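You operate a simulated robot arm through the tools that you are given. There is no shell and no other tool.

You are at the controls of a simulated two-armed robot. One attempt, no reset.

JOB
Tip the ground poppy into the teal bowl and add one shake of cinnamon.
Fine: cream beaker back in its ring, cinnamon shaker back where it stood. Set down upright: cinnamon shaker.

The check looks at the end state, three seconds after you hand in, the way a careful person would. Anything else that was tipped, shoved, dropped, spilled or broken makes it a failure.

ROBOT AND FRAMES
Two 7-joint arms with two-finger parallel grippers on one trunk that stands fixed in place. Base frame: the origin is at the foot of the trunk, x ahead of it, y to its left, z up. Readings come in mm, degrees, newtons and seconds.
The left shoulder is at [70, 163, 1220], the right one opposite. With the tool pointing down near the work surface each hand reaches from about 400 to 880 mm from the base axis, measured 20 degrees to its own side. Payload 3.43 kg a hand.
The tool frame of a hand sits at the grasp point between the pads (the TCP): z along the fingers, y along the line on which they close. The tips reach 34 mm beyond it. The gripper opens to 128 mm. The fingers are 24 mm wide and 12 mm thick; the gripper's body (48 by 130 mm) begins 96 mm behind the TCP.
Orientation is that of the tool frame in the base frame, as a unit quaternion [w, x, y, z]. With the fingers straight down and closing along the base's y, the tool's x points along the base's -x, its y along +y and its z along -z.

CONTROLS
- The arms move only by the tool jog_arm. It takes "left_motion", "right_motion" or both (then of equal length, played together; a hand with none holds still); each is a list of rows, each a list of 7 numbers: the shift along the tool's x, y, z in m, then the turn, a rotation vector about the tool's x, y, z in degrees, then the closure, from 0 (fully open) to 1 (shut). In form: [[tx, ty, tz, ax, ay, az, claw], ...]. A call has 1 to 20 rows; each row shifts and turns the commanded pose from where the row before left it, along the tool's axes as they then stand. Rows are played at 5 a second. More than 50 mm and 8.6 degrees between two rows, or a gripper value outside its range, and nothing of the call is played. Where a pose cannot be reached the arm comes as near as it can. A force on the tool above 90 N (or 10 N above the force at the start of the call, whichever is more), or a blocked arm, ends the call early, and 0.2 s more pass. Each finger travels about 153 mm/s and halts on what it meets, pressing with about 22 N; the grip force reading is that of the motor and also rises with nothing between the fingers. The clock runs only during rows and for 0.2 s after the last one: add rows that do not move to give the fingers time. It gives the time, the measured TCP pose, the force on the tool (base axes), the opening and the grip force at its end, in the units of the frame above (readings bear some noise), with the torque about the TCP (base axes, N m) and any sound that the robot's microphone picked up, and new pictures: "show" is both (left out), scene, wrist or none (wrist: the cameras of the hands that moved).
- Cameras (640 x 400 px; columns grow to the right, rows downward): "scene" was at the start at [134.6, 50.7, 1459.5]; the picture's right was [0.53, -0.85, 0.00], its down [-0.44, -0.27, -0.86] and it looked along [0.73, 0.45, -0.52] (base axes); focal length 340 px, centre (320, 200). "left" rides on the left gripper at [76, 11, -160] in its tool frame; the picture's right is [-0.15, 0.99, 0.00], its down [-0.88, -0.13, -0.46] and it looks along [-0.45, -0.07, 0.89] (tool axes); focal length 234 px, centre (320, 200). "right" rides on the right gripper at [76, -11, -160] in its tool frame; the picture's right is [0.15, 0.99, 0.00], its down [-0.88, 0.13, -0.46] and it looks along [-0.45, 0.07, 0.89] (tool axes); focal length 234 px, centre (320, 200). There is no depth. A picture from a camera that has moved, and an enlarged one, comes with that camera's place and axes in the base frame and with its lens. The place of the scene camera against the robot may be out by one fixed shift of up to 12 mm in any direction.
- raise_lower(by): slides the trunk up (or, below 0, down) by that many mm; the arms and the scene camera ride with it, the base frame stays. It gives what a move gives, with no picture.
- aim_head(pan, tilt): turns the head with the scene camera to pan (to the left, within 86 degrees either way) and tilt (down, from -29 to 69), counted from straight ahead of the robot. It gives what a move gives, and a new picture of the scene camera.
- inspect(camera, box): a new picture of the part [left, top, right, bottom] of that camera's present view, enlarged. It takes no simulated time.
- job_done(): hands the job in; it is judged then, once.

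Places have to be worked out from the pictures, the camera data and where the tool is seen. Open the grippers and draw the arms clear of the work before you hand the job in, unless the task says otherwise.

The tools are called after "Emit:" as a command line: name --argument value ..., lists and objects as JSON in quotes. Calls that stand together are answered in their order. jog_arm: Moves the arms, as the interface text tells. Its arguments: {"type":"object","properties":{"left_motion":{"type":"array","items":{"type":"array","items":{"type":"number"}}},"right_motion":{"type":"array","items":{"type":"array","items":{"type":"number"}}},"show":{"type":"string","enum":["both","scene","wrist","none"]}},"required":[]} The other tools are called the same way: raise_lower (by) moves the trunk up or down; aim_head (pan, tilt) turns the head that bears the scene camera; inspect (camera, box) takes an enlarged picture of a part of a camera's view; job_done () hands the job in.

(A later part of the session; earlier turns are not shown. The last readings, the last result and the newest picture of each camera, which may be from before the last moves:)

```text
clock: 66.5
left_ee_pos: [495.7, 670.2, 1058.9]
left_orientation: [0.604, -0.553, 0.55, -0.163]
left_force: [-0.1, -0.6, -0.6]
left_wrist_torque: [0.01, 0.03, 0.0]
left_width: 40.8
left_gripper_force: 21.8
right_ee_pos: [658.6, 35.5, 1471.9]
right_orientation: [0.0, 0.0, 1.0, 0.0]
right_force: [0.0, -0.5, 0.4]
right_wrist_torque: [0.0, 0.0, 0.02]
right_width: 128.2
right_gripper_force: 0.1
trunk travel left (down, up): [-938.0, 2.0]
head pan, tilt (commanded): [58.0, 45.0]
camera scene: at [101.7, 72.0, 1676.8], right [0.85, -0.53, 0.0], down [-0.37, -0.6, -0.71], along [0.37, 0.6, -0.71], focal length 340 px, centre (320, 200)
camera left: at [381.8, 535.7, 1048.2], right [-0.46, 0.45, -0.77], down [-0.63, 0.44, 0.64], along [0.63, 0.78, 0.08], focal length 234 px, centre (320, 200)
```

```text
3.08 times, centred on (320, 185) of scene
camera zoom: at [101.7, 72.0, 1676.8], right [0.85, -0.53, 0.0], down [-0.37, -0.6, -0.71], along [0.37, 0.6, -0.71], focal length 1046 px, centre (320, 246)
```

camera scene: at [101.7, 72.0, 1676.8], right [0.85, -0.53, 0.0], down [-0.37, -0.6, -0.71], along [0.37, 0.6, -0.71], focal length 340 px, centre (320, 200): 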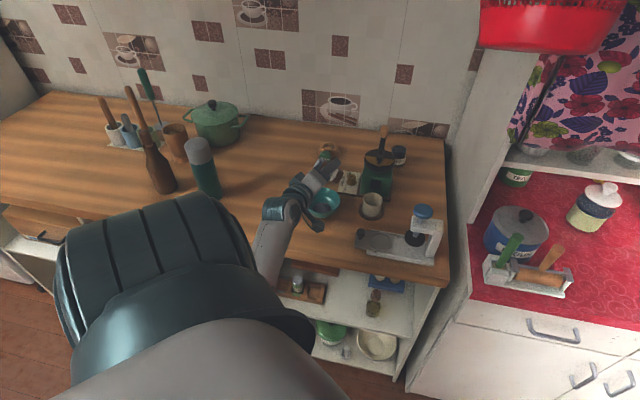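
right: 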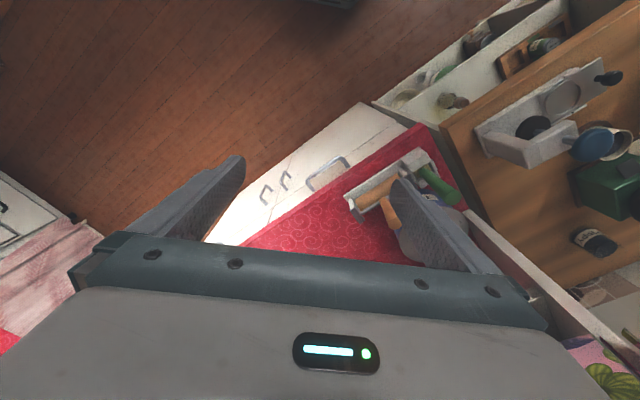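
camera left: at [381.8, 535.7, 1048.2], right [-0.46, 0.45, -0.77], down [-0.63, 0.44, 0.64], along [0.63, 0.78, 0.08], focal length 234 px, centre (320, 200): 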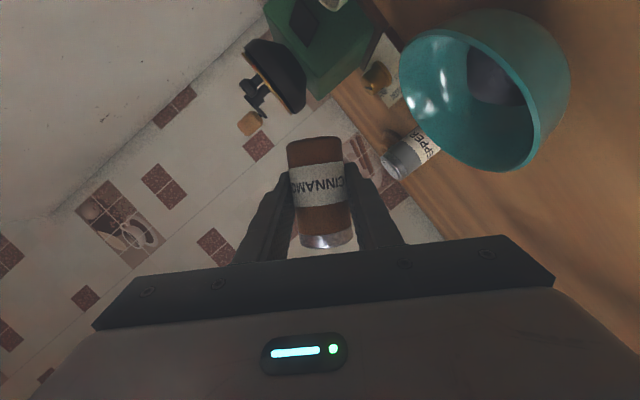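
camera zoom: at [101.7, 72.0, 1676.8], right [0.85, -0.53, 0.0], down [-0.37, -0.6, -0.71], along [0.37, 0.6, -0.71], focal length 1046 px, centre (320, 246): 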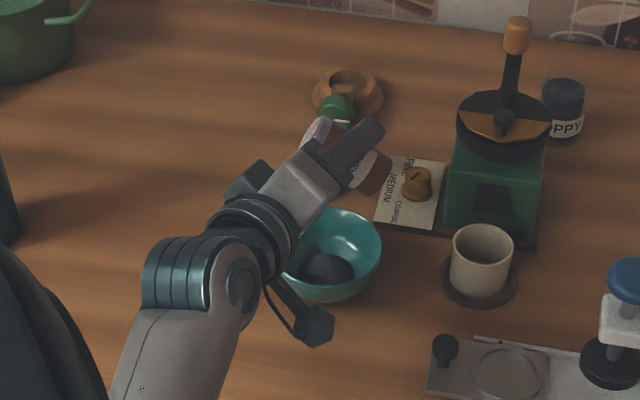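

The roll is accurate so far (roll 60°, pitch 12.5°), and nothing has fallen. I'll continue to roll 120°.

Emit:
jog_arm --left_motion '[[0, 0, 0, 0.55, -0.29, -5, 1.0], [0, 0, 0, 0.58, -0.24, -5, 1.0], [0, 0, 0, 0.6, -0.19, -5, 1.0], [0, 0, 0, 0.61, -0.14, -5, 1.0], [0, 0, 0, 0.62, -0.08, -5, 1.0], [0, 0, 0, 0.62, -0.03, -5, 1.0], [0, 0, 0, 0.62, 0.03, -5, 1.0], [0, 0, 0, 0.62, 0.08, -5, 1.0], [0, 0, 0, 0.61, 0.14, -5, 1.0], [0, 0, 0, 0.6, 0.19, -5, 1.0], [0, 0, 0, 0.58, 0.24, -5, 1.0], [0, 0, 0, 0.55, 0.29, -5, 1.0]]'

Emit:
inspect --camera "scene" --box '[240, 120, 400, 250]'

Emit:
inspect --camera "left" --box '[260, 60, 560, 260]'

```text
clock: 69.1
left_ee_pos: [495.3, 670.4, 1058.9]
left_orientation: [-0.477, 0.712, -0.191, 0.478]
left_force: [-0.3, -0.2, -0.8]
left_wrist_torque: [0.02, 0.01, -0.02]
left_width: 40.7
left_gripper_force: 22.2
right_ee_pos: [659.6, 33.7, 1472.1]
right_orientation: [0.0, 0.0, 1.0, 0.0]
right_force: [1.1, 0.3, -0.3]
right_wrist_torque: [-0.05, 0.01, 0.0]
right_width: 128.1
right_gripper_force: 0.1
trunk travel left (down, up): [-938.0, 2.0]
head pan, tilt (commanded): [58.0, 45.0]
camera scene: at [101.6, 72.1, 1676.8], right [0.85, -0.53, 0.0], down [-0.37, -0.6, -0.71], along [0.37, 0.6, -0.71], focal length 340 px, centre (320, 200)
camera left: at [395.4, 531.3, 1102.3], right [0.12, -0.36, -0.93], down [-0.83, 0.47, -0.29], along [0.54, 0.8, -0.25], focal length 234 px, centre (320, 200)
```

scene: 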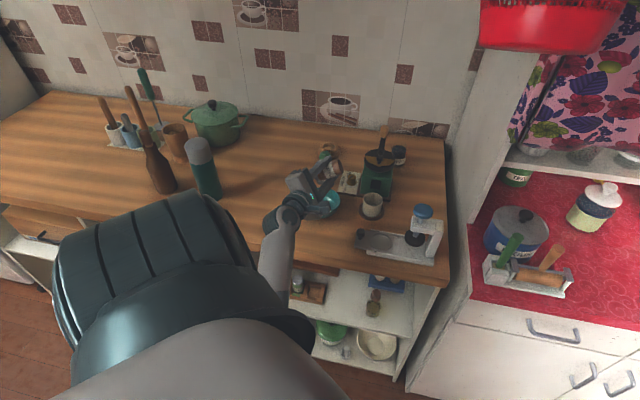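
left: 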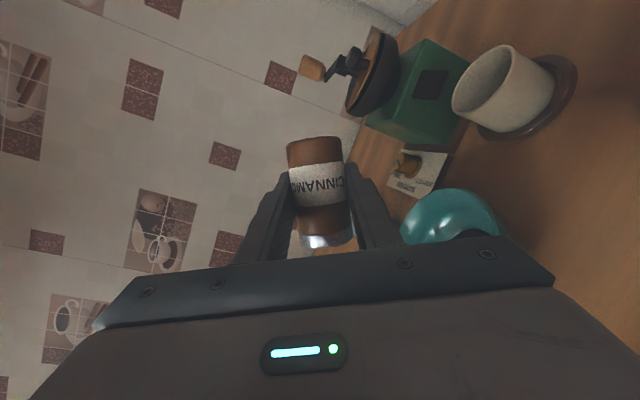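

```text
3.08 times, centred on (320, 185) of scene
camera zoom: at [101.6, 72.1, 1676.8], right [0.85, -0.53, 0.0], down [-0.37, -0.6, -0.71], along [0.37, 0.6, -0.71], focal length 1046 px, centre (320, 246)
```

zoom: 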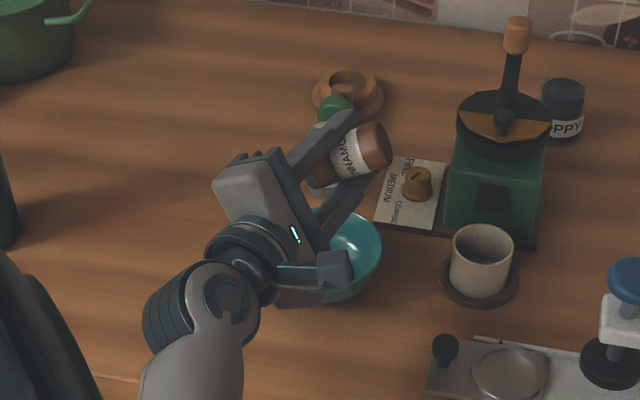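

```text
2.00 times, centred on (410, 160) of left
camera zoom: at [395.4, 531.3, 1102.3], right [0.12, -0.36, -0.93], down [-0.83, 0.47, -0.29], along [0.54, 0.8, -0.25], focal length 468 px, centre (140, 280)
```

zoom: 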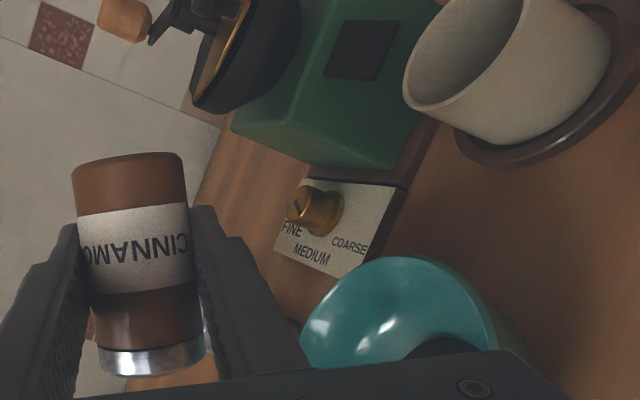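

Roll 120° was reached, with the shaker's cap now pointing down-left over the bowl. I'll continue to roll 160°, so the cap points mostly down.

Emit:
jog_arm --left_motion '[[0, 0, 0, 0.53, 0.34, -5, 1.0], [0, 0, 0, 0.5, 0.38, -5, 1.0], [0, 0, 0, 0.46, 0.42, -5, 1.0], [0, 0, 0, 0.42, 0.46, -5, 1.0], [0, 0, 0, 0.38, 0.5, -5, 1.0], [0, 0, 0, 0.34, 0.53, -5, 1.0], [0, 0, 0, 0.29, 0.55, -5, 1.0], [0, 0, 0, 0.24, 0.58, -5, 1.0], [0, 0, 0, 0, 0, 0, 1.0]]'

Emit:
inspect --camera "scene" --box '[240, 120, 400, 250]'

Emit:
inspect --camera "left" --box '[260, 60, 560, 260]'

```text
clock: 71.1
left_ee_pos: [494.1, 670.6, 1060.0]
left_orientation: [-0.299, 0.704, 0.063, 0.641]
left_force: [0.9, 0.2, -0.3]
left_wrist_torque: [0.04, 0.02, 0.01]
left_width: 41.0
left_gripper_force: 21.7
right_ee_pos: [657.9, 34.3, 1473.5]
right_orientation: [0.001, -0.001, 1.0, 0.001]
right_force: [-0.6, 0.1, 0.2]
right_wrist_torque: [-0.01, 0.02, -0.01]
right_width: 128.0
right_gripper_force: 0.0
trunk travel left (down, up): [-938.0, 2.0]
head pan, tilt (commanded): [58.0, 45.0]
camera scene: at [101.5, 72.1, 1676.8], right [0.85, -0.53, 0.0], down [-0.37, -0.6, -0.71], along [0.37, 0.6, -0.71], focal length 340 px, centre (320, 200)
camera left: at [375.3, 559.4, 1127.8], right [0.44, -0.76, -0.47], down [-0.61, 0.14, -0.78], along [0.66, 0.63, -0.4], focal length 234 px, centre (320, 200)
```

scene: 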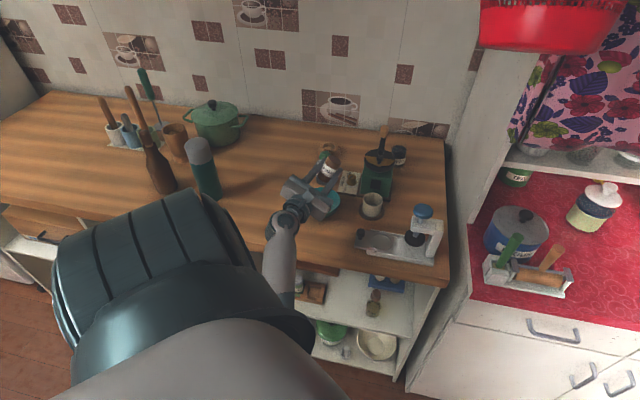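
left: 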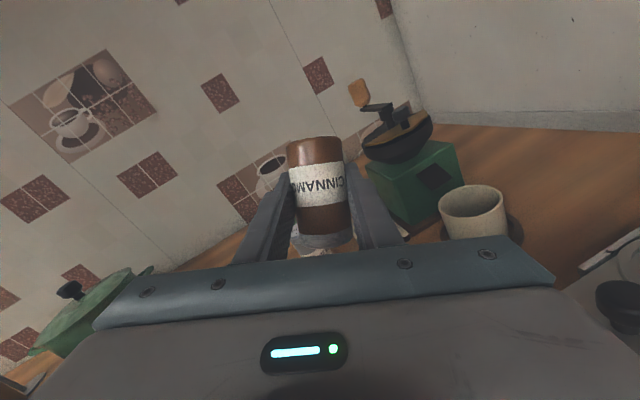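

```text
3.08 times, centred on (320, 185) of scene
camera zoom: at [101.5, 72.1, 1676.8], right [0.85, -0.53, 0.0], down [-0.37, -0.6, -0.71], along [0.37, 0.6, -0.71], focal length 1046 px, centre (320, 246)
```

zoom: 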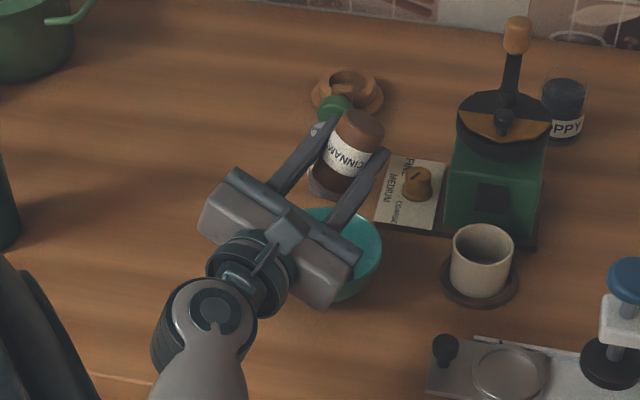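

```text
2.00 times, centred on (410, 160) of left
camera zoom: at [375.3, 559.4, 1127.8], right [0.44, -0.76, -0.47], down [-0.61, 0.14, -0.78], along [0.66, 0.63, -0.4], focal length 468 px, centre (140, 280)
```

zoom: 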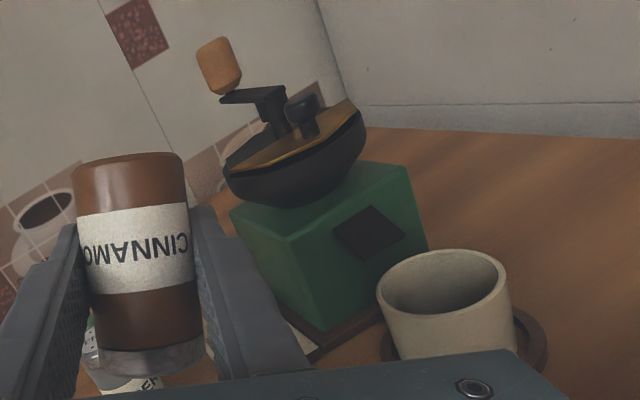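

The shaker is inverted with its cap about at [477,675,1026], directly above the bowl centre. I'll give one quick down-up stroke of 45 mm as the single shake.

Emit:
jog_arm --left_motion '[[-0.0423, 0.0153, 0, 0, 0, 0, 1.0], [0.0423, -0.0153, 0, 0, 0, 0, 1.0], [0, 0, 0, 0, 0, 0, 1.0], [0, 0, 0, 0, 0, 0, 1.0]]'

Emit:
inspect --camera "scene" --box '[240, 120, 400, 250]'

Emit:
inspect --camera "scene" --box '[295, 165, 355, 225]'

```text
clock: 72.1
left_ee_pos: [495.0, 672.0, 1057.1]
left_orientation: [-0.297, 0.705, 0.062, 0.641]
left_force: [-0.1, -0.2, -1.1]
left_wrist_torque: [-0.01, 0.01, 0.0]
left_width: 40.8
left_gripper_force: 21.7
right_ee_pos: [657.9, 36.8, 1473.2]
right_orientation: [0.0, 0.0, 1.0, 0.001]
right_force: [0.4, 0.3, -0.7]
right_wrist_torque: [0.0, 0.0, 0.01]
right_width: 128.0
right_gripper_force: 0.0
trunk travel left (down, up): [-938.0, 2.0]
head pan, tilt (commanded): [58.0, 45.0]
camera scene: at [101.5, 72.9, 1676.7], right [0.85, -0.53, 0.0], down [-0.37, -0.6, -0.71], along [0.37, 0.6, -0.71], focal length 340 px, centre (320, 200)
camera left: at [375.1, 559.6, 1125.3], right [0.44, -0.76, -0.47], down [-0.61, 0.14, -0.78], along [0.66, 0.63, -0.4], focal length 234 px, centre (320, 200)
```

scene: 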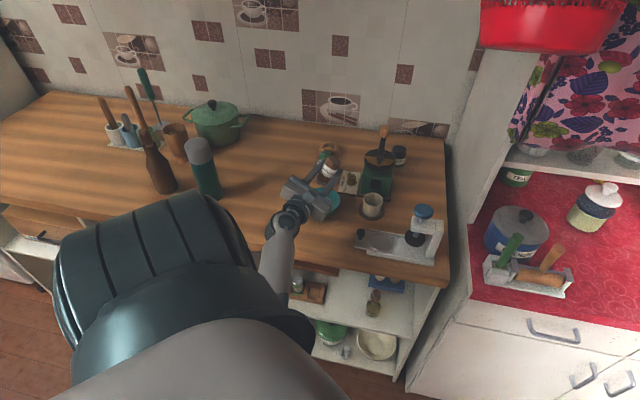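
left: 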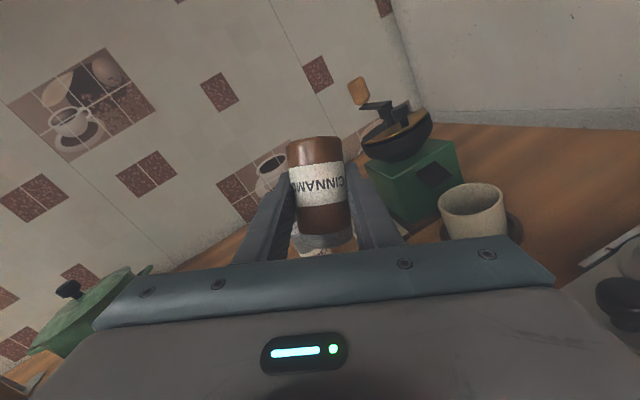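

```text
3.08 times, centred on (320, 185) of scene
camera zoom: at [101.5, 72.9, 1676.7], right [0.85, -0.53, 0.0], down [-0.37, -0.6, -0.71], along [0.37, 0.6, -0.71], focal length 1046 px, centre (320, 246)
```

zoom: 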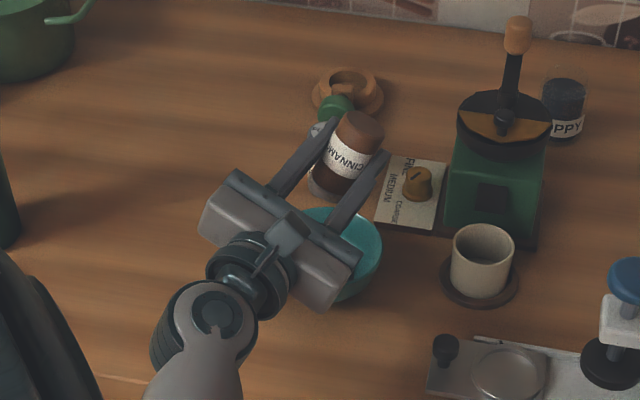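

```text
6.67 times, centred on (325, 195) of scene
camera zoom: at [101.5, 72.9, 1676.7], right [0.85, -0.53, 0.0], down [-0.37, -0.6, -0.71], along [0.37, 0.6, -0.71], focal length 2266 px, centre (287, 233)
```

zoom: 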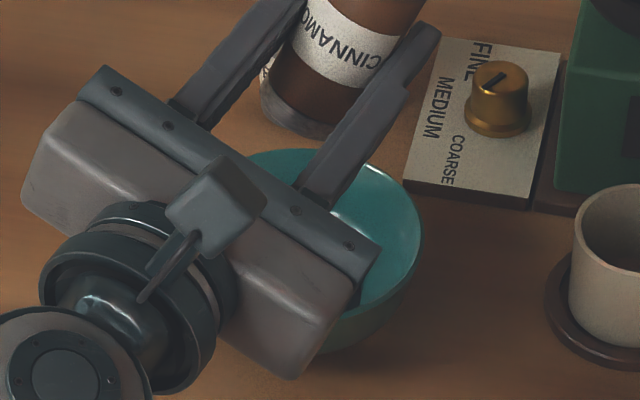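

The hand hides the bowl's contents from both cameras. I'll turn the idle right hand in its free space so its camera looks at the bowl from the right side, holding the left hand still.

Emit:
jog_arm --right_motion '[[0, 0, 0, 0, 0, -7.9, 0], [0, 0, 0, 0, 0, -7.9, 0], [0, 0, 0, 0, 0, -7.9, 0], [0, 0, 0, 0, 0, -7.9, 0], [0, 0, 0, 0, 0, -7.9, 0], [0, 0, 0, 0, 0, -7.9, 0], [0, 0, 0, 0, 0, -7.9, 0], [0, 0, 0, 0, 0, -7.9, 0], [0, 0, 0, 0, 0, -7.9, 0], [0, 0, 0, 0, 0, -7.9, 0], [0, 0, 0, 0, 0, -7.9, 0], [0, 0, 0, 0, -6.7, 0, 0], [0, 0, 0, 0, -6.7, 0, 0], [0, 0, 0, 0, -6.7, 0, 0]]'

```text
clock: 75.1
left_ee_pos: [494.4, 670.2, 1058.0]
left_orientation: [-0.298, 0.704, 0.061, 0.641]
left_force: [-1.0, -0.3, 0.4]
left_wrist_torque: [0.0, 0.0, -0.02]
left_width: 41.0
left_gripper_force: 22.0
right_ee_pos: [527.8, 108.1, 1445.8]
right_orientation: [0.137, -0.645, 0.743, 0.115]
right_force: [0.1, 0.4, 0.5]
right_wrist_torque: [0.01, 0.02, 0.01]
right_width: 128.0
right_gripper_force: 0.1
right hand out of reach, approached as far as the arm can: row 7, 8, 9, 10, 11
trunk travel left (down, up): [-938.0, 2.0]
head pan, tilt (commanded): [58.0, 45.0]
camera scene: at [101.6, 70.2, 1676.9], right [0.85, -0.53, 0.0], down [-0.37, -0.6, -0.71], along [0.37, 0.6, -0.71], focal length 340 px, centre (320, 200)
camera right: at [520.4, -18.8, 1568.4], right [-1.0, 0.0, -0.06], down [-0.04, 0.68, 0.74], along [0.04, 0.74, -0.68], focal length 234 px, centre (320, 200)
```

scene: 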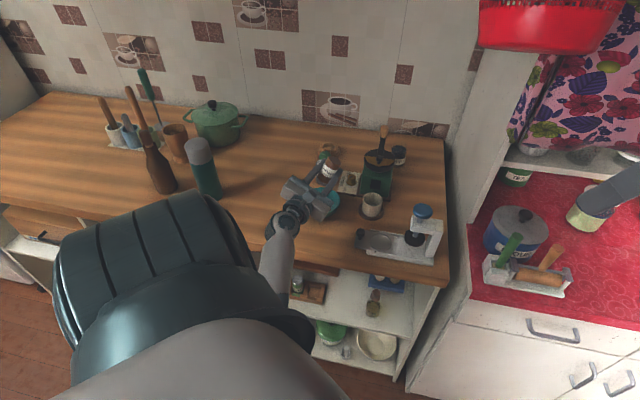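
right: 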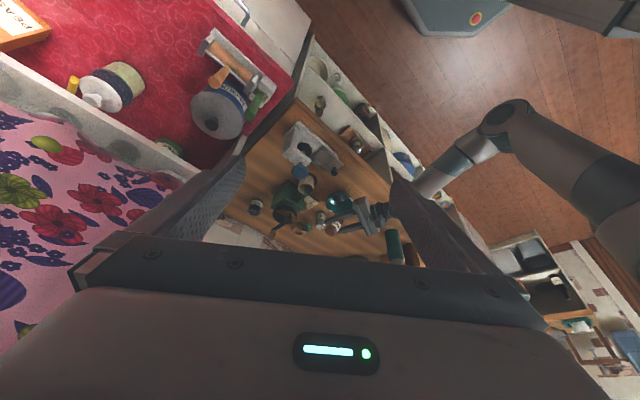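

The right camera now sees the bowl and the inverted shaker. I'll zoom in on the bowl.

Emit:
inspect --camera "right" --box '[290, 160, 410, 260]'

Emit:
inspect --camera "right" --box '[310, 180, 370, 230]'

```text
4.00 times, centred on (350, 210) of right
camera zoom: at [520.4, -18.8, 1568.4], right [-1.0, 0.0, -0.06], down [-0.04, 0.68, 0.74], along [0.04, 0.74, -0.68], focal length 937 px, centre (200, 160)
```

zoom: 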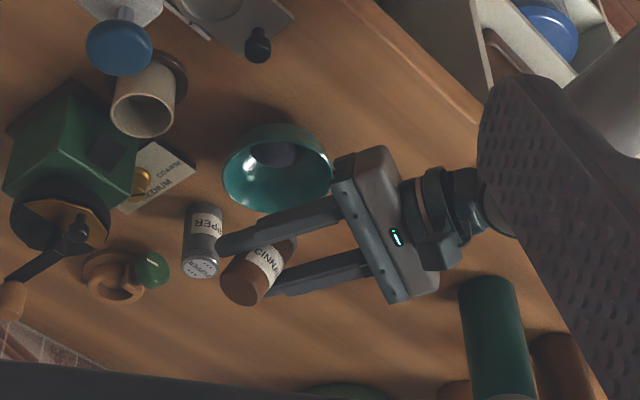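

```text
8.00 times, centred on (340, 205) of right
camera zoom: at [520.4, -18.8, 1568.4], right [-1.0, 0.0, -0.06], down [-0.04, 0.68, 0.74], along [0.04, 0.74, -0.68], focal length 1873 px, centre (160, 160)
```

zoom: 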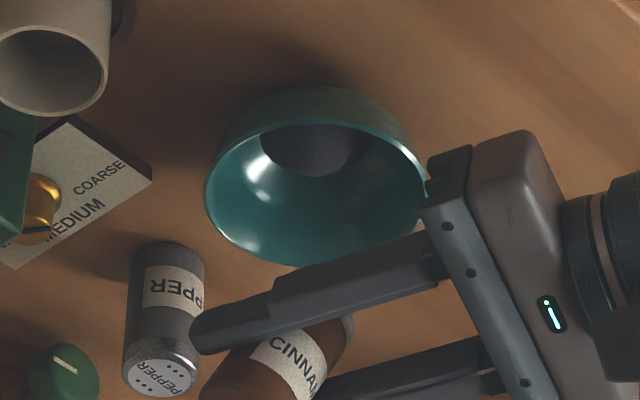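

Emit:
inspect --camera "right" --box '[326, 190, 352, 210]'

```text
16.00 times, centred on (339, 200) of right
camera zoom: at [520.4, -18.8, 1568.4], right [-1.0, 0.0, -0.06], down [-0.04, 0.68, 0.74], along [0.04, 0.74, -0.68], focal length 3747 px, centre (16, 200)
```

zoom: 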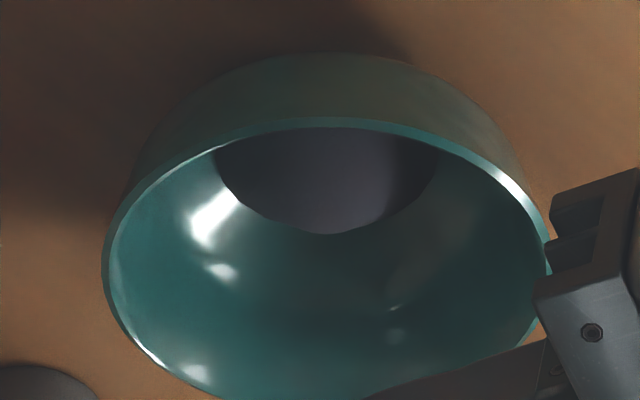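

The poppy surface shows no brown at all, so that stroke was too gentle or the shaker not inverted enough, and nothing was dispensed. I'll invert it further to about 167° and raise it slightly, keeping the cap over the bowl centre.

Emit:
jog_arm --left_motion '[[0.0075, -0.0049, -0.0011, 0.8, 2.55, -5, 1.0], [0.0075, -0.0049, -0.0011, 0.58, 2.61, -5, 1.0], [0.0075, -0.0049, -0.0011, 0.35, 2.65, -5, 1.0], [0, 0, 0, 0, 0, 0, 1.0]]'

Emit:
inspect --camera "right" --box '[310, 180, 390, 240]'

```text
clock: 76.1
left_ee_pos: [488.1, 675.8, 1085.3]
left_orientation: [-0.227, 0.64, 0.143, 0.72]
left_force: [0.4, -0.1, -1.3]
left_wrist_torque: [0.02, 0.01, 0.0]
left_width: 40.6
left_gripper_force: 22.4
right_ee_pos: [528.7, 110.1, 1444.8]
right_orientation: [0.136, -0.645, 0.743, 0.114]
right_force: [-0.6, 0.0, -0.2]
right_wrist_torque: [-0.02, -0.02, 0.0]
right_width: 128.0
right_gripper_force: 0.1
trunk travel left (down, up): [-938.0, 2.0]
head pan, tilt (commanded): [58.0, 45.0]
camera scene: at [101.6, 72.3, 1676.7], right [0.85, -0.53, 0.0], down [-0.37, -0.6, -0.71], along [0.37, 0.6, -0.71], focal length 340 px, centre (320, 200)
camera left: at [350.2, 576.1, 1136.0], right [0.52, -0.83, -0.23], down [-0.39, 0.01, -0.92], along [0.76, 0.56, -0.31], focal length 234 px, centre (320, 200)
```

scene: 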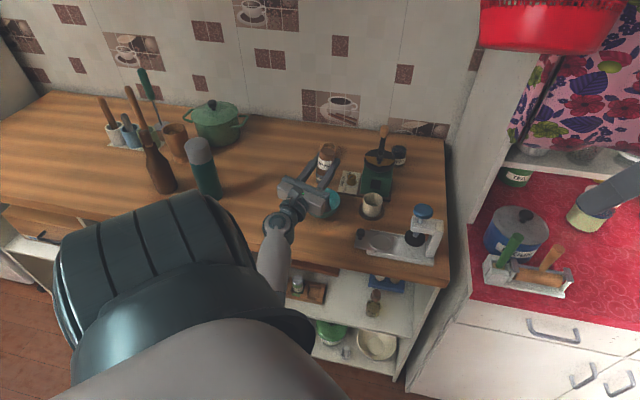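
left: 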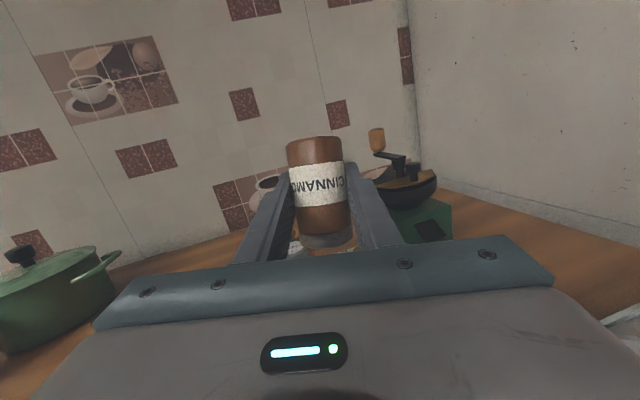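

```text
6.67 times, centred on (350, 210) of right
camera zoom: at [520.5, -16.7, 1568.5], right [-1.0, 0.0, -0.06], down [-0.04, 0.68, 0.73], along [0.04, 0.73, -0.68], focal length 1561 px, centre (120, 133)
```

zoom: 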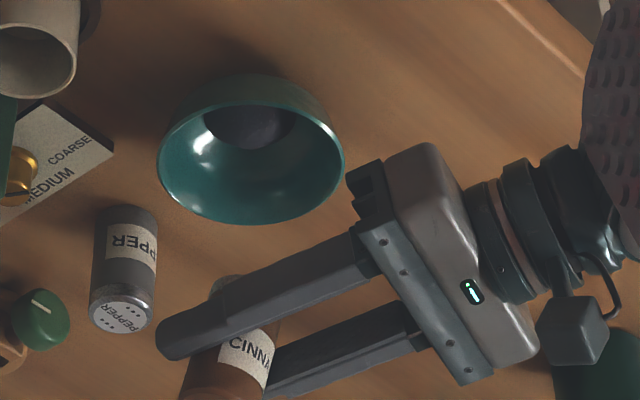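

The shaker is now at about 167° tilt with its cap at [480,675,1048]. I'll rise slowly, then do one sharp, full-speed down stroke with a rebound as the shake.

Emit:
jog_arm --left_motion '[[0.0148, -0.0013, 0.0021, 0, 0, 0, 1.0], [0.0148, -0.0013, 0.0021, 0, 0, 0, 1.0], [0.0148, -0.0013, 0.0021, 0, 0, 0, 1.0], [0, 0, 0, 0, 0, 0, 1.0], [-0.0483, 0.0041, -0.0069, 0, 0, 0, 1.0], [-0.0483, 0.0041, -0.0069, 0, 0, 0, 1.0], [0.0483, -0.0041, 0.0069, 0, 0, 0, 1.0], [0, 0, 0, 0, 0, 0, 1.0], [0, 0, 0, 0, 0, 0, 1.0]]'

Emit:
inspect --camera "right" --box '[326, 190, 352, 210]'

Emit:
inspect --camera "right" --box '[310, 180, 390, 240]'

```text
clock: 78.1
left_ee_pos: [488.0, 673.8, 1081.2]
left_orientation: [-0.227, 0.641, 0.143, 0.719]
left_force: [0.4, 0.2, 0.0]
left_wrist_torque: [0.01, -0.04, 0.04]
left_width: 40.8
left_gripper_force: 22.0
right_ee_pos: [529.9, 109.7, 1445.6]
right_orientation: [0.135, -0.645, 0.743, 0.115]
right_force: [-0.4, 0.9, -0.5]
right_wrist_torque: [0.0, 0.02, 0.0]
right_width: 128.3
right_gripper_force: 0.0
trunk travel left (down, up): [-938.0, 2.0]
head pan, tilt (commanded): [58.0, 45.0]
camera scene: at [103.6, 71.5, 1676.6], right [0.85, -0.53, 0.0], down [-0.38, -0.6, -0.71], along [0.37, 0.6, -0.71], focal length 340 px, centre (320, 200)
camera left: at [351.0, 574.8, 1133.6], right [0.51, -0.83, -0.23], down [-0.39, 0.01, -0.92], along [0.76, 0.56, -0.32], focal length 234 px, centre (320, 200)
```

scene: 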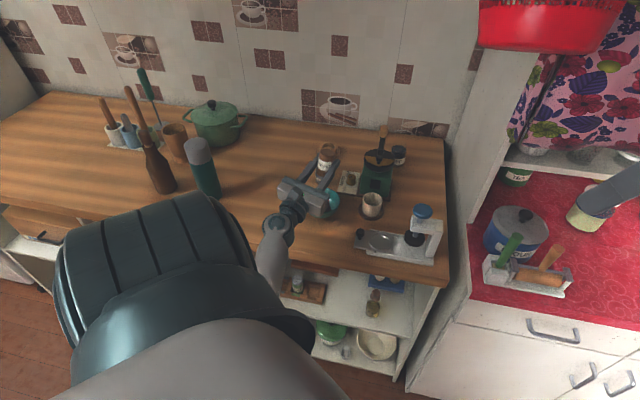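
left: 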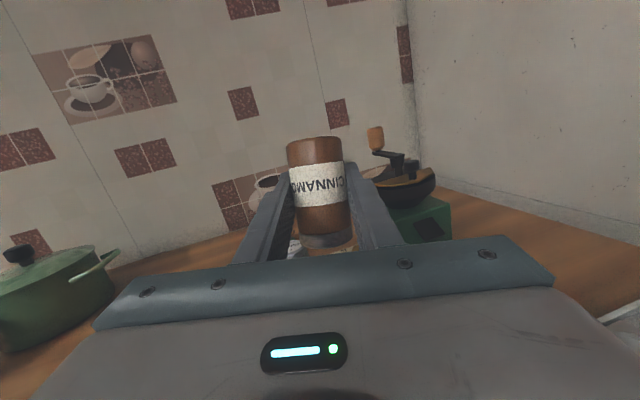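

```text
16.00 times, centred on (339, 200) of right
camera zoom: at [522.4, -17.5, 1567.8], right [-1.0, 0.0, -0.06], down [-0.04, 0.68, 0.73], along [0.04, 0.73, -0.68], focal length 3747 px, centre (16, 200)
```

zoom: 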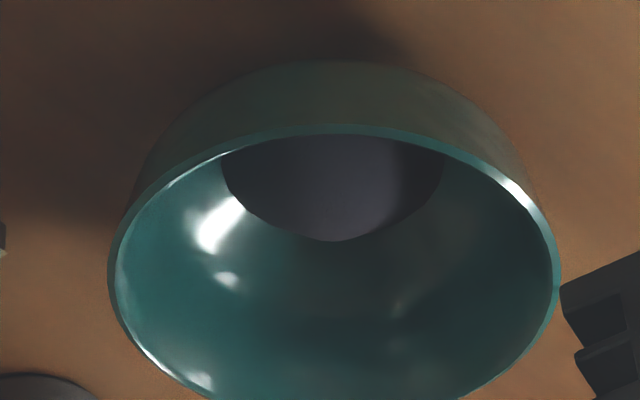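

```text
6.67 times, centred on (350, 210) of right
camera zoom: at [522.4, -17.5, 1567.8], right [-1.0, 0.0, -0.06], down [-0.04, 0.68, 0.73], along [0.04, 0.73, -0.68], focal length 1561 px, centre (120, 133)
```

zoom: 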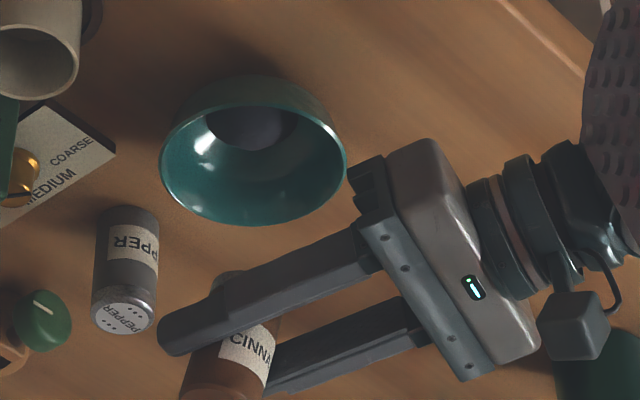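

Still no brown on the visible part of the poppy, but the near rim hides half of it. I'll move the right hand closer and higher-angled over the counter for a fuller look into the bowl before shaking again.

Emit:
jog_arm --right_motion '[[-0.035, 0, 0.0131, 0, 0, 0, 0], [-0.035, 0, 0.0131, 0, 0, 0, 0], [-0.035, 0, 0.0131, 0, 0, 0, 0], [-0.035, 0, 0.0131, 0, 0, 0, 0], [-0.035, 0, 0.0131, 0, 0, 0, 0], [0, 0, 0, 0, 0, 0, 0]]'

```text
clock: 79.5
left_ee_pos: [484.7, 674.3, 1083.0]
left_orientation: [-0.227, 0.64, 0.141, 0.72]
left_force: [-0.1, 0.5, -1.7]
left_wrist_torque: [-0.01, 0.01, 0.0]
left_width: 40.4
left_gripper_force: 22.0
right_ee_pos: [538.5, 192.8, 1445.3]
right_orientation: [0.136, -0.642, 0.746, 0.115]
right_force: [-0.6, 0.1, 0.6]
right_wrist_torque: [0.0, -0.01, 0.02]
right_width: 128.1
right_gripper_force: 0.1
right hand out of reach, approached as far as the arm can: row 3, 4, 5
trunk travel left (down, up): [-938.0, 2.0]
head pan, tilt (commanded): [58.0, 45.0]
camera scene: at [101.4, 71.3, 1676.8], right [0.85, -0.53, 0.0], down [-0.37, -0.6, -0.71], along [0.37, 0.6, -0.71], focal length 340 px, centre (320, 200)
camera right: at [530.3, 66.2, 1568.2], right [-1.0, 0.01, -0.06], down [-0.03, 0.68, 0.73], along [0.05, 0.74, -0.68], focal length 234 px, centre (320, 200)
```

scene: 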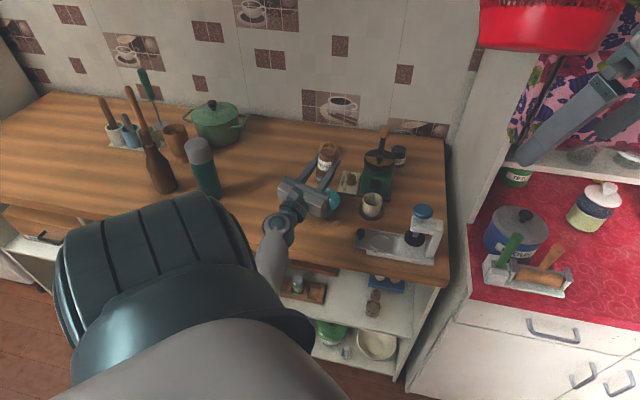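
right: 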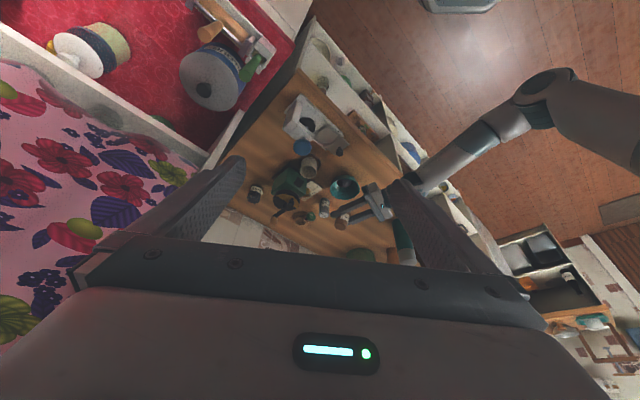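

Emit:
inspect --camera "right" --box '[325, 170, 365, 204]'

Emit:
inspect --camera "right" --box '[310, 165, 410, 245]'

```text
11.76 times, centred on (345, 187) of right
camera zoom: at [530.3, 66.2, 1568.2], right [-1.0, 0.01, -0.06], down [-0.03, 0.68, 0.73], along [0.05, 0.74, -0.68], focal length 2755 px, centre (26, 353)
```

zoom: 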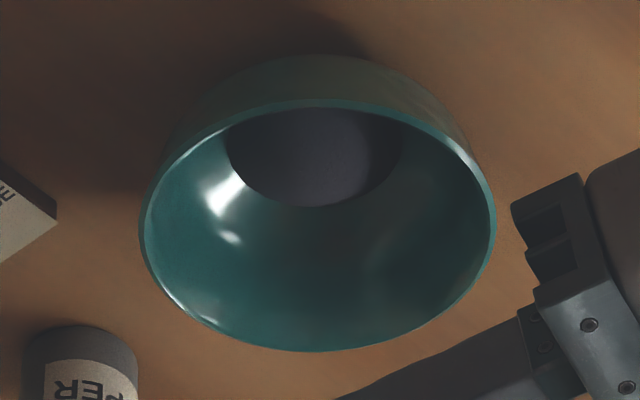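

```text
5.00 times, centred on (360, 205) of right
camera zoom: at [530.3, 66.2, 1568.2], right [-1.0, 0.01, -0.06], down [-0.03, 0.68, 0.73], along [0.05, 0.74, -0.68], focal length 1171 px, centre (120, 175)
```

zoom: 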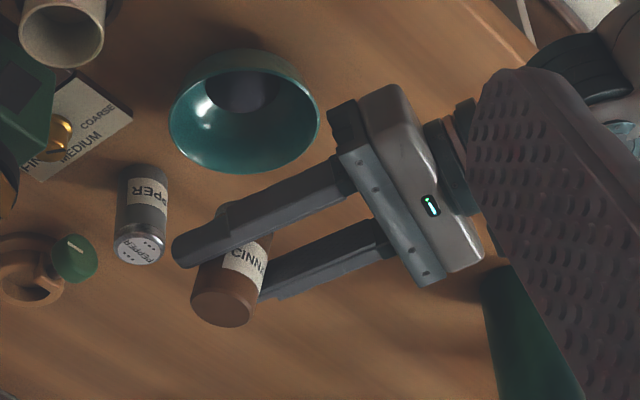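

About 80% of the poppy surface is now in view, including the middle, and it is plainly without cinnamon, so neither stroke registered. I'll try a brisker shake of two quick full-speed down-ups in a row and check straight after.

Emit:
jog_arm --left_motion '[[-0.0483, 0.0041, -0.0069, 0, 0, 0, 1.0], [0.0483, -0.0041, 0.0069, 0, 0, 0, 1.0], [-0.0483, 0.0041, -0.0069, 0, 0, 0, 1.0], [0.0483, -0.0041, 0.0069, 0, 0, 0, 1.0], [0, 0, 0, 0, 0, 0, 1.0], [0, 0, 0, 0, 0, 0, 1.0]]' --show "scene"

Emit:
inspect --camera "right" --box '[325, 170, 365, 204]'

```text
clock: 80.9
left_ee_pos: [487.7, 679.3, 1082.6]
left_orientation: [-0.227, 0.641, 0.143, 0.719]
left_force: [-0.5, -0.7, -1.5]
left_wrist_torque: [0.02, 0.02, 0.02]
left_width: 40.6
left_gripper_force: 21.9
right_ee_pos: [540.7, 193.9, 1444.0]
right_orientation: [0.135, -0.642, 0.746, 0.114]
right_force: [-0.3, -0.5, 1.8]
right_wrist_torque: [-0.01, 0.01, -0.01]
right_width: 127.8
right_gripper_force: 0.0
trunk travel left (down, up): [-938.0, 2.0]
head pan, tilt (commanded): [58.0, 45.0]
camera scene: at [102.8, 71.7, 1676.7], right [0.85, -0.53, 0.0], down [-0.38, -0.6, -0.71], along [0.37, 0.6, -0.71], focal length 340 px, centre (320, 200)
```

scene: 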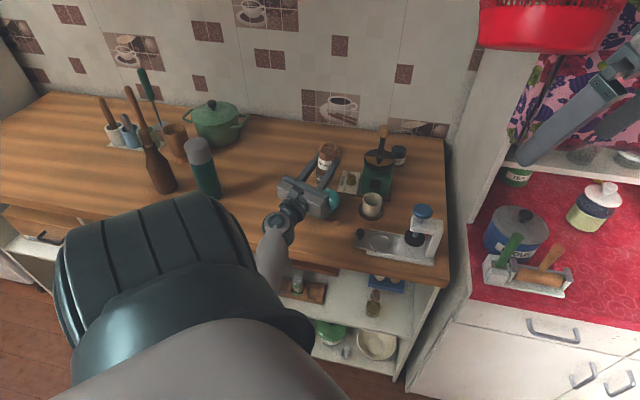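

```text
11.76 times, centred on (345, 187) of right
camera zoom: at [531.5, 66.5, 1567.6], right [-1.0, 0.01, -0.05], down [-0.03, 0.68, 0.73], along [0.05, 0.73, -0.68], focal length 2755 px, centre (26, 353)
```

zoom: 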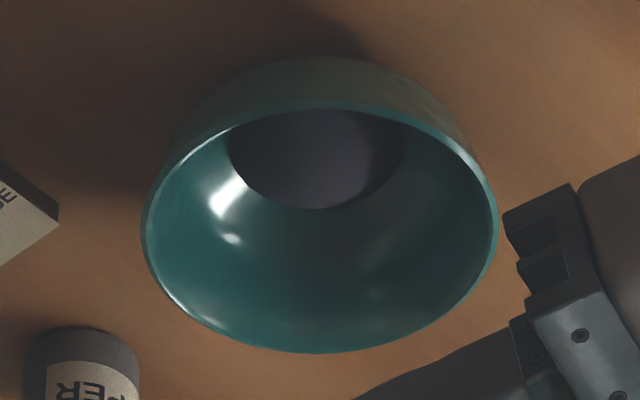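

Emit:
inspect --camera "right" --box '[337, 174, 353, 186]'

Emit:
inspect --camera "right" --box '[310, 185, 390, 245]'

```text
16.00 times, centred on (345, 180) of right
camera zoom: at [531.5, 66.5, 1567.6], right [-1.0, 0.01, -0.05], down [-0.03, 0.68, 0.73], along [0.05, 0.73, -0.68], focal length 3747 px, centre (-80, 520)
```

zoom: 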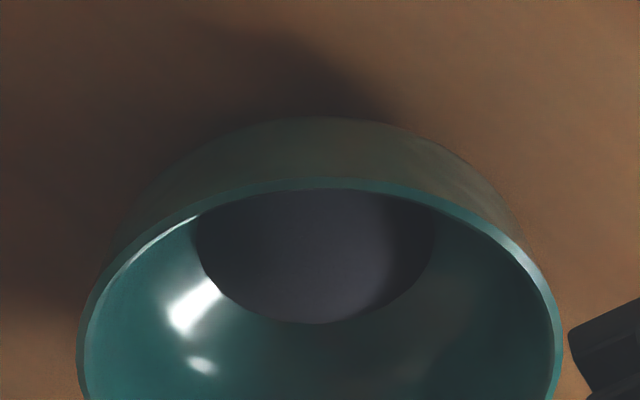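

```text
6.67 times, centred on (350, 215) of right
camera zoom: at [531.5, 66.5, 1567.6], right [-1.0, 0.01, -0.05], down [-0.03, 0.68, 0.73], along [0.05, 0.73, -0.68], focal length 1561 px, centre (120, 100)
```

zoom: 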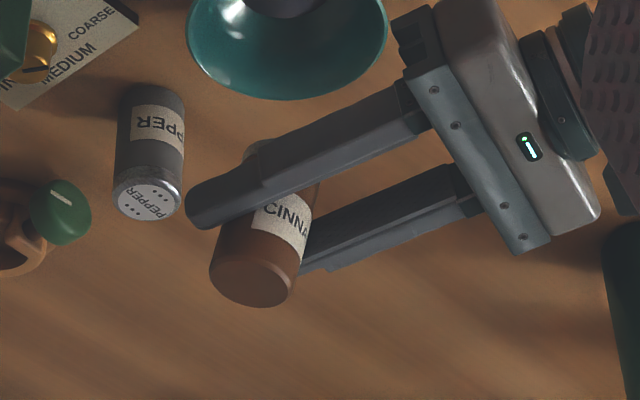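

The poppy is still unchanged. To understand how sharply the arm actually moves, I'll command one single fast upward row and read how much of it is reached 0.2 s later.

Emit:
jog_arm --left_motion '[[0.0483, -0.0041, 0.0069, 0, 0, 0, 1.0]]' --show "none"

Emit:
jog_arm --left_motion '[[0, 0, 0, 0, 0, 0, 1.0]]' --show "none"

Emit:
inspect --camera "right" --box '[325, 170, 365, 204]'

```text
clock: 81.3
left_ee_pos: [486.7, 681.0, 1130.7]
left_orientation: [-0.227, 0.64, 0.143, 0.72]
left_force: [-0.5, 0.2, -0.4]
left_wrist_torque: [0.02, 0.02, -0.02]
left_width: 40.7
left_gripper_force: 21.6
right_ee_pos: [536.6, 195.5, 1443.9]
right_orientation: [0.135, -0.643, 0.745, 0.114]
right_force: [0.5, 0.5, 0.4]
right_wrist_torque: [-0.03, -0.02, -0.03]
right_width: 128.2
right_gripper_force: 0.1
trunk travel left (down, up): [-938.0, 2.0]
head pan, tilt (commanded): [58.0, 45.0]
```

```text
clock: 81.7
left_ee_pos: [489.6, 679.6, 1130.1]
left_orientation: [-0.227, 0.64, 0.142, 0.72]
left_force: [0.3, -0.1, 0.3]
left_wrist_torque: [-0.04, 0.01, 0.06]
left_width: 40.5
left_gripper_force: 21.7
right_ee_pos: [539.6, 195.4, 1443.5]
right_orientation: [0.135, -0.642, 0.746, 0.114]
right_force: [0.1, -0.6, -0.2]
right_wrist_torque: [-0.02, 0.0, 0.03]
right_width: 127.6
right_gripper_force: 0.1
trunk travel left (down, up): [-938.0, 2.0]
head pan, tilt (commanded): [58.0, 45.0]
```

```text
11.76 times, centred on (345, 187) of right
camera zoom: at [530.6, 67.1, 1567.9], right [-1.0, 0.01, -0.05], down [-0.03, 0.68, 0.73], along [0.05, 0.73, -0.68], focal length 2755 px, centre (26, 353)
```

zoom: 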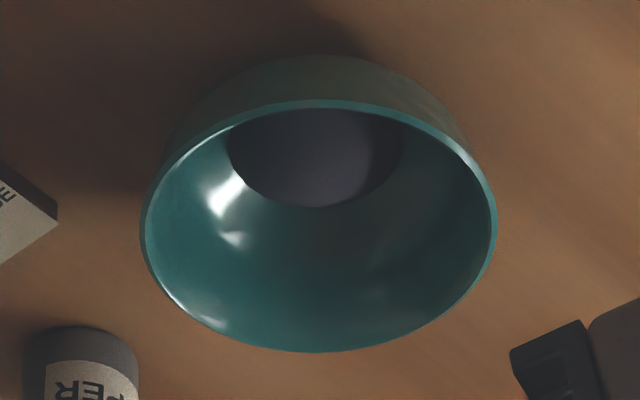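

Emit:
inspect --camera "right" --box '[338, 176, 354, 188]'

Emit:
inspect --camera "scene" --box '[310, 180, 350, 220]'

```text
16.00 times, centred on (346, 182) of right
camera zoom: at [530.6, 67.1, 1567.9], right [-1.0, 0.01, -0.05], down [-0.03, 0.68, 0.73], along [0.05, 0.73, -0.68], focal length 3747 px, centre (-96, 488)
```

zoom: 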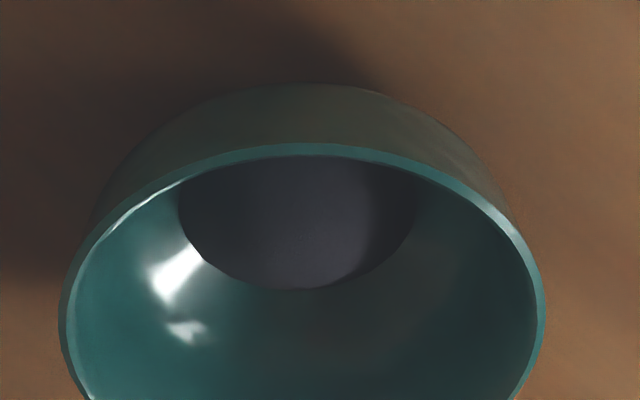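

```text
10.00 times, centred on (330, 200) of scene
camera zoom: at [101.7, 72.5, 1676.7], right [0.85, -0.53, 0.0], down [-0.37, -0.6, -0.71], along [0.37, 0.6, -0.71], focal length 3400 px, centre (220, 200)
```

zoom: 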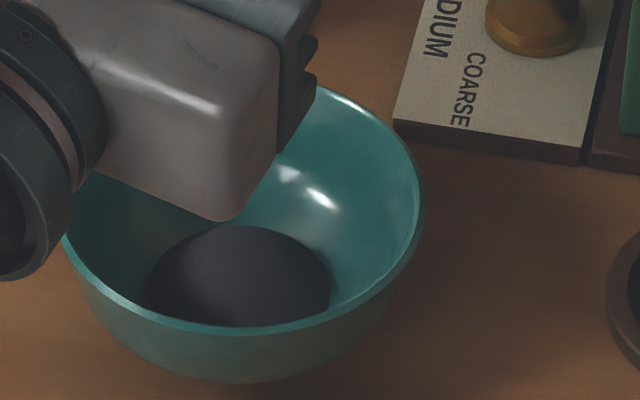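

Now the scene camera itself sees into the bowl: plain poppy, no cinnamon, and the arm does follow at full speed. I'll turn the shaker fully upside down (close to 180°) before trying again.

Emit:
jog_arm --left_motion '[[0, 0, 0, 0.42, 5.99, -2.5, 1.0], [0, 0, 0, 0.1, 6.0, -2.5, 1.0], [0, 0, 0, 0, 0, 0, 1.0]]'

Emit:
inspect --camera "scene" --box '[270, 130, 370, 220]'

Emit:
inspect --camera "right" --box '[310, 170, 400, 240]'

```text
clock: 82.5
left_ee_pos: [487.8, 678.3, 1130.5]
left_orientation: [-0.212, 0.553, 0.15, 0.792]
left_force: [-0.3, 0.4, -0.5]
left_wrist_torque: [0.01, 0.01, -0.04]
left_width: 40.7
left_gripper_force: 21.9
right_ee_pos: [538.2, 194.4, 1443.8]
right_orientation: [0.136, -0.642, 0.746, 0.114]
right_force: [0.1, 0.3, 0.9]
right_wrist_torque: [-0.02, -0.05, 0.0]
right_width: 127.8
right_gripper_force: 0.1
trunk travel left (down, up): [-938.0, 2.0]
head pan, tilt (commanded): [58.0, 45.0]
camera scene: at [100.2, 72.8, 1676.8], right [0.85, -0.53, 0.0], down [-0.37, -0.6, -0.71], along [0.38, 0.6, -0.71], focal length 340 px, centre (320, 200)
camera left: at [340.9, 580.3, 1147.0], right [0.54, -0.83, -0.14], down [-0.17, 0.05, -0.98], along [0.82, 0.55, -0.12], focal length 234 px, centre (320, 200)
```

scene: 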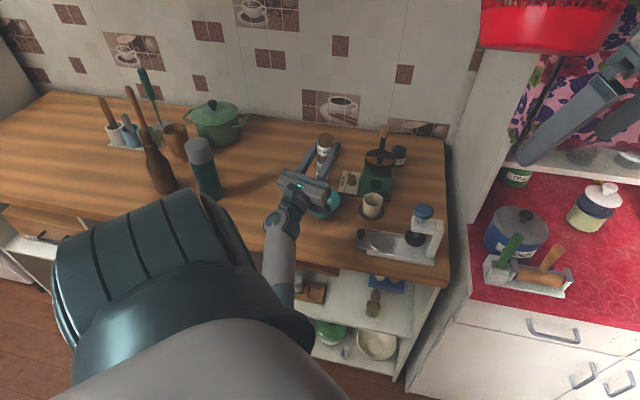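
left: 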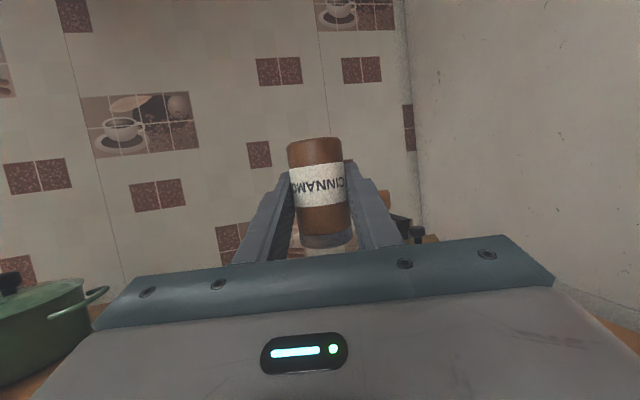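

```text
4.44 times, centred on (320, 175) of scene
camera zoom: at [100.2, 72.8, 1676.8], right [0.85, -0.53, 0.0], down [-0.37, -0.6, -0.71], along [0.38, 0.6, -0.71], focal length 1511 px, centre (320, 311)
```

zoom: 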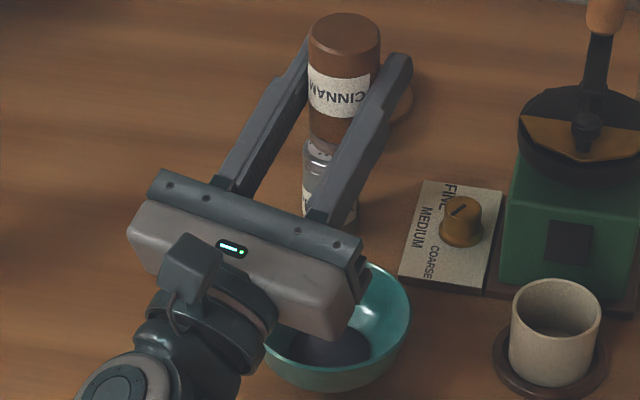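

```text
5.71 times, centred on (355, 205) of right
camera zoom: at [529.1, 67.5, 1568.5], right [-1.0, 0.01, -0.06], down [-0.03, 0.68, 0.73], along [0.05, 0.73, -0.68], focal length 1338 px, centre (120, 171)
```

zoom: 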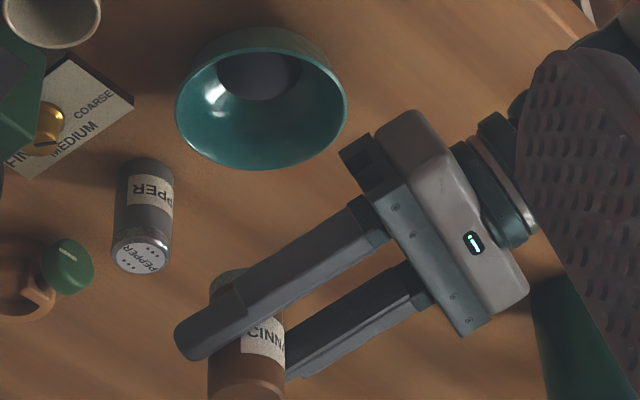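

The shaker is now exactly upside down with its cap at about [488,678,1092]. I'll do one full-speed down-up shake here and check the bowl.

Emit:
jog_arm --left_motion '[[-0.0465, 0, -0.017, 0, 0, 0, 1.0], [0.0465, 0, 0.017, 0, 0, 0, 1.0], [0, 0, 0, 0, 0, 0, 1.0], [0, 0, 0, 0, 0, 0, 1.0]]' --show "none"

Emit:
inspect --camera "right" --box '[325, 165, 365, 199]'

Emit:
inspect --camera "scene" --box '[310, 180, 350, 220]'

```text
clock: 83.5
left_ee_pos: [488.0, 676.0, 1131.3]
left_orientation: [-0.212, 0.555, 0.149, 0.79]
left_force: [0.1, 0.0, -0.3]
left_wrist_torque: [0.01, -0.02, 0.01]
left_width: 40.7
left_gripper_force: 22.1
right_ee_pos: [539.7, 193.9, 1442.5]
right_orientation: [0.135, -0.642, 0.746, 0.114]
right_force: [0.6, -0.5, -0.4]
right_wrist_torque: [0.0, 0.03, -0.03]
right_width: 128.2
right_gripper_force: 0.0
trunk travel left (down, up): [-938.0, 2.0]
head pan, tilt (commanded): [58.0, 45.0]
```

```text
11.76 times, centred on (345, 182) of right
camera zoom: at [532.3, 66.8, 1567.3], right [-1.0, 0.01, -0.05], down [-0.03, 0.68, 0.73], along [0.05, 0.73, -0.68], focal length 2755 px, centre (26, 412)
```

zoom: 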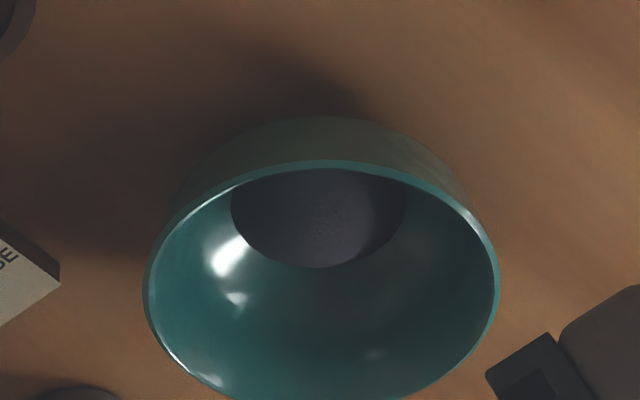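

```text
10.00 times, centred on (330, 200) of scene
camera zoom: at [103.6, 72.0, 1676.6], right [0.85, -0.53, 0.0], down [-0.38, -0.6, -0.71], along [0.37, 0.6, -0.71], focal length 3400 px, centre (220, 200)
```

zoom: 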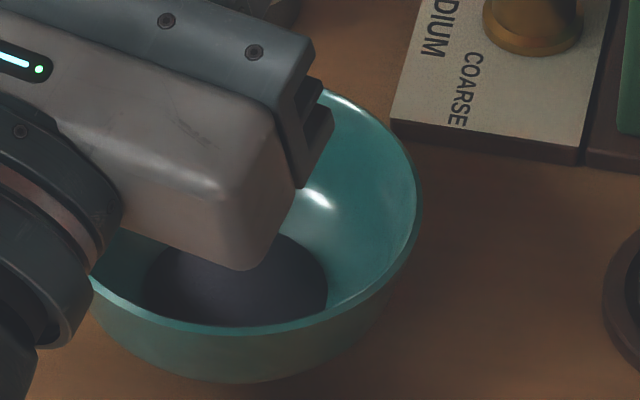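

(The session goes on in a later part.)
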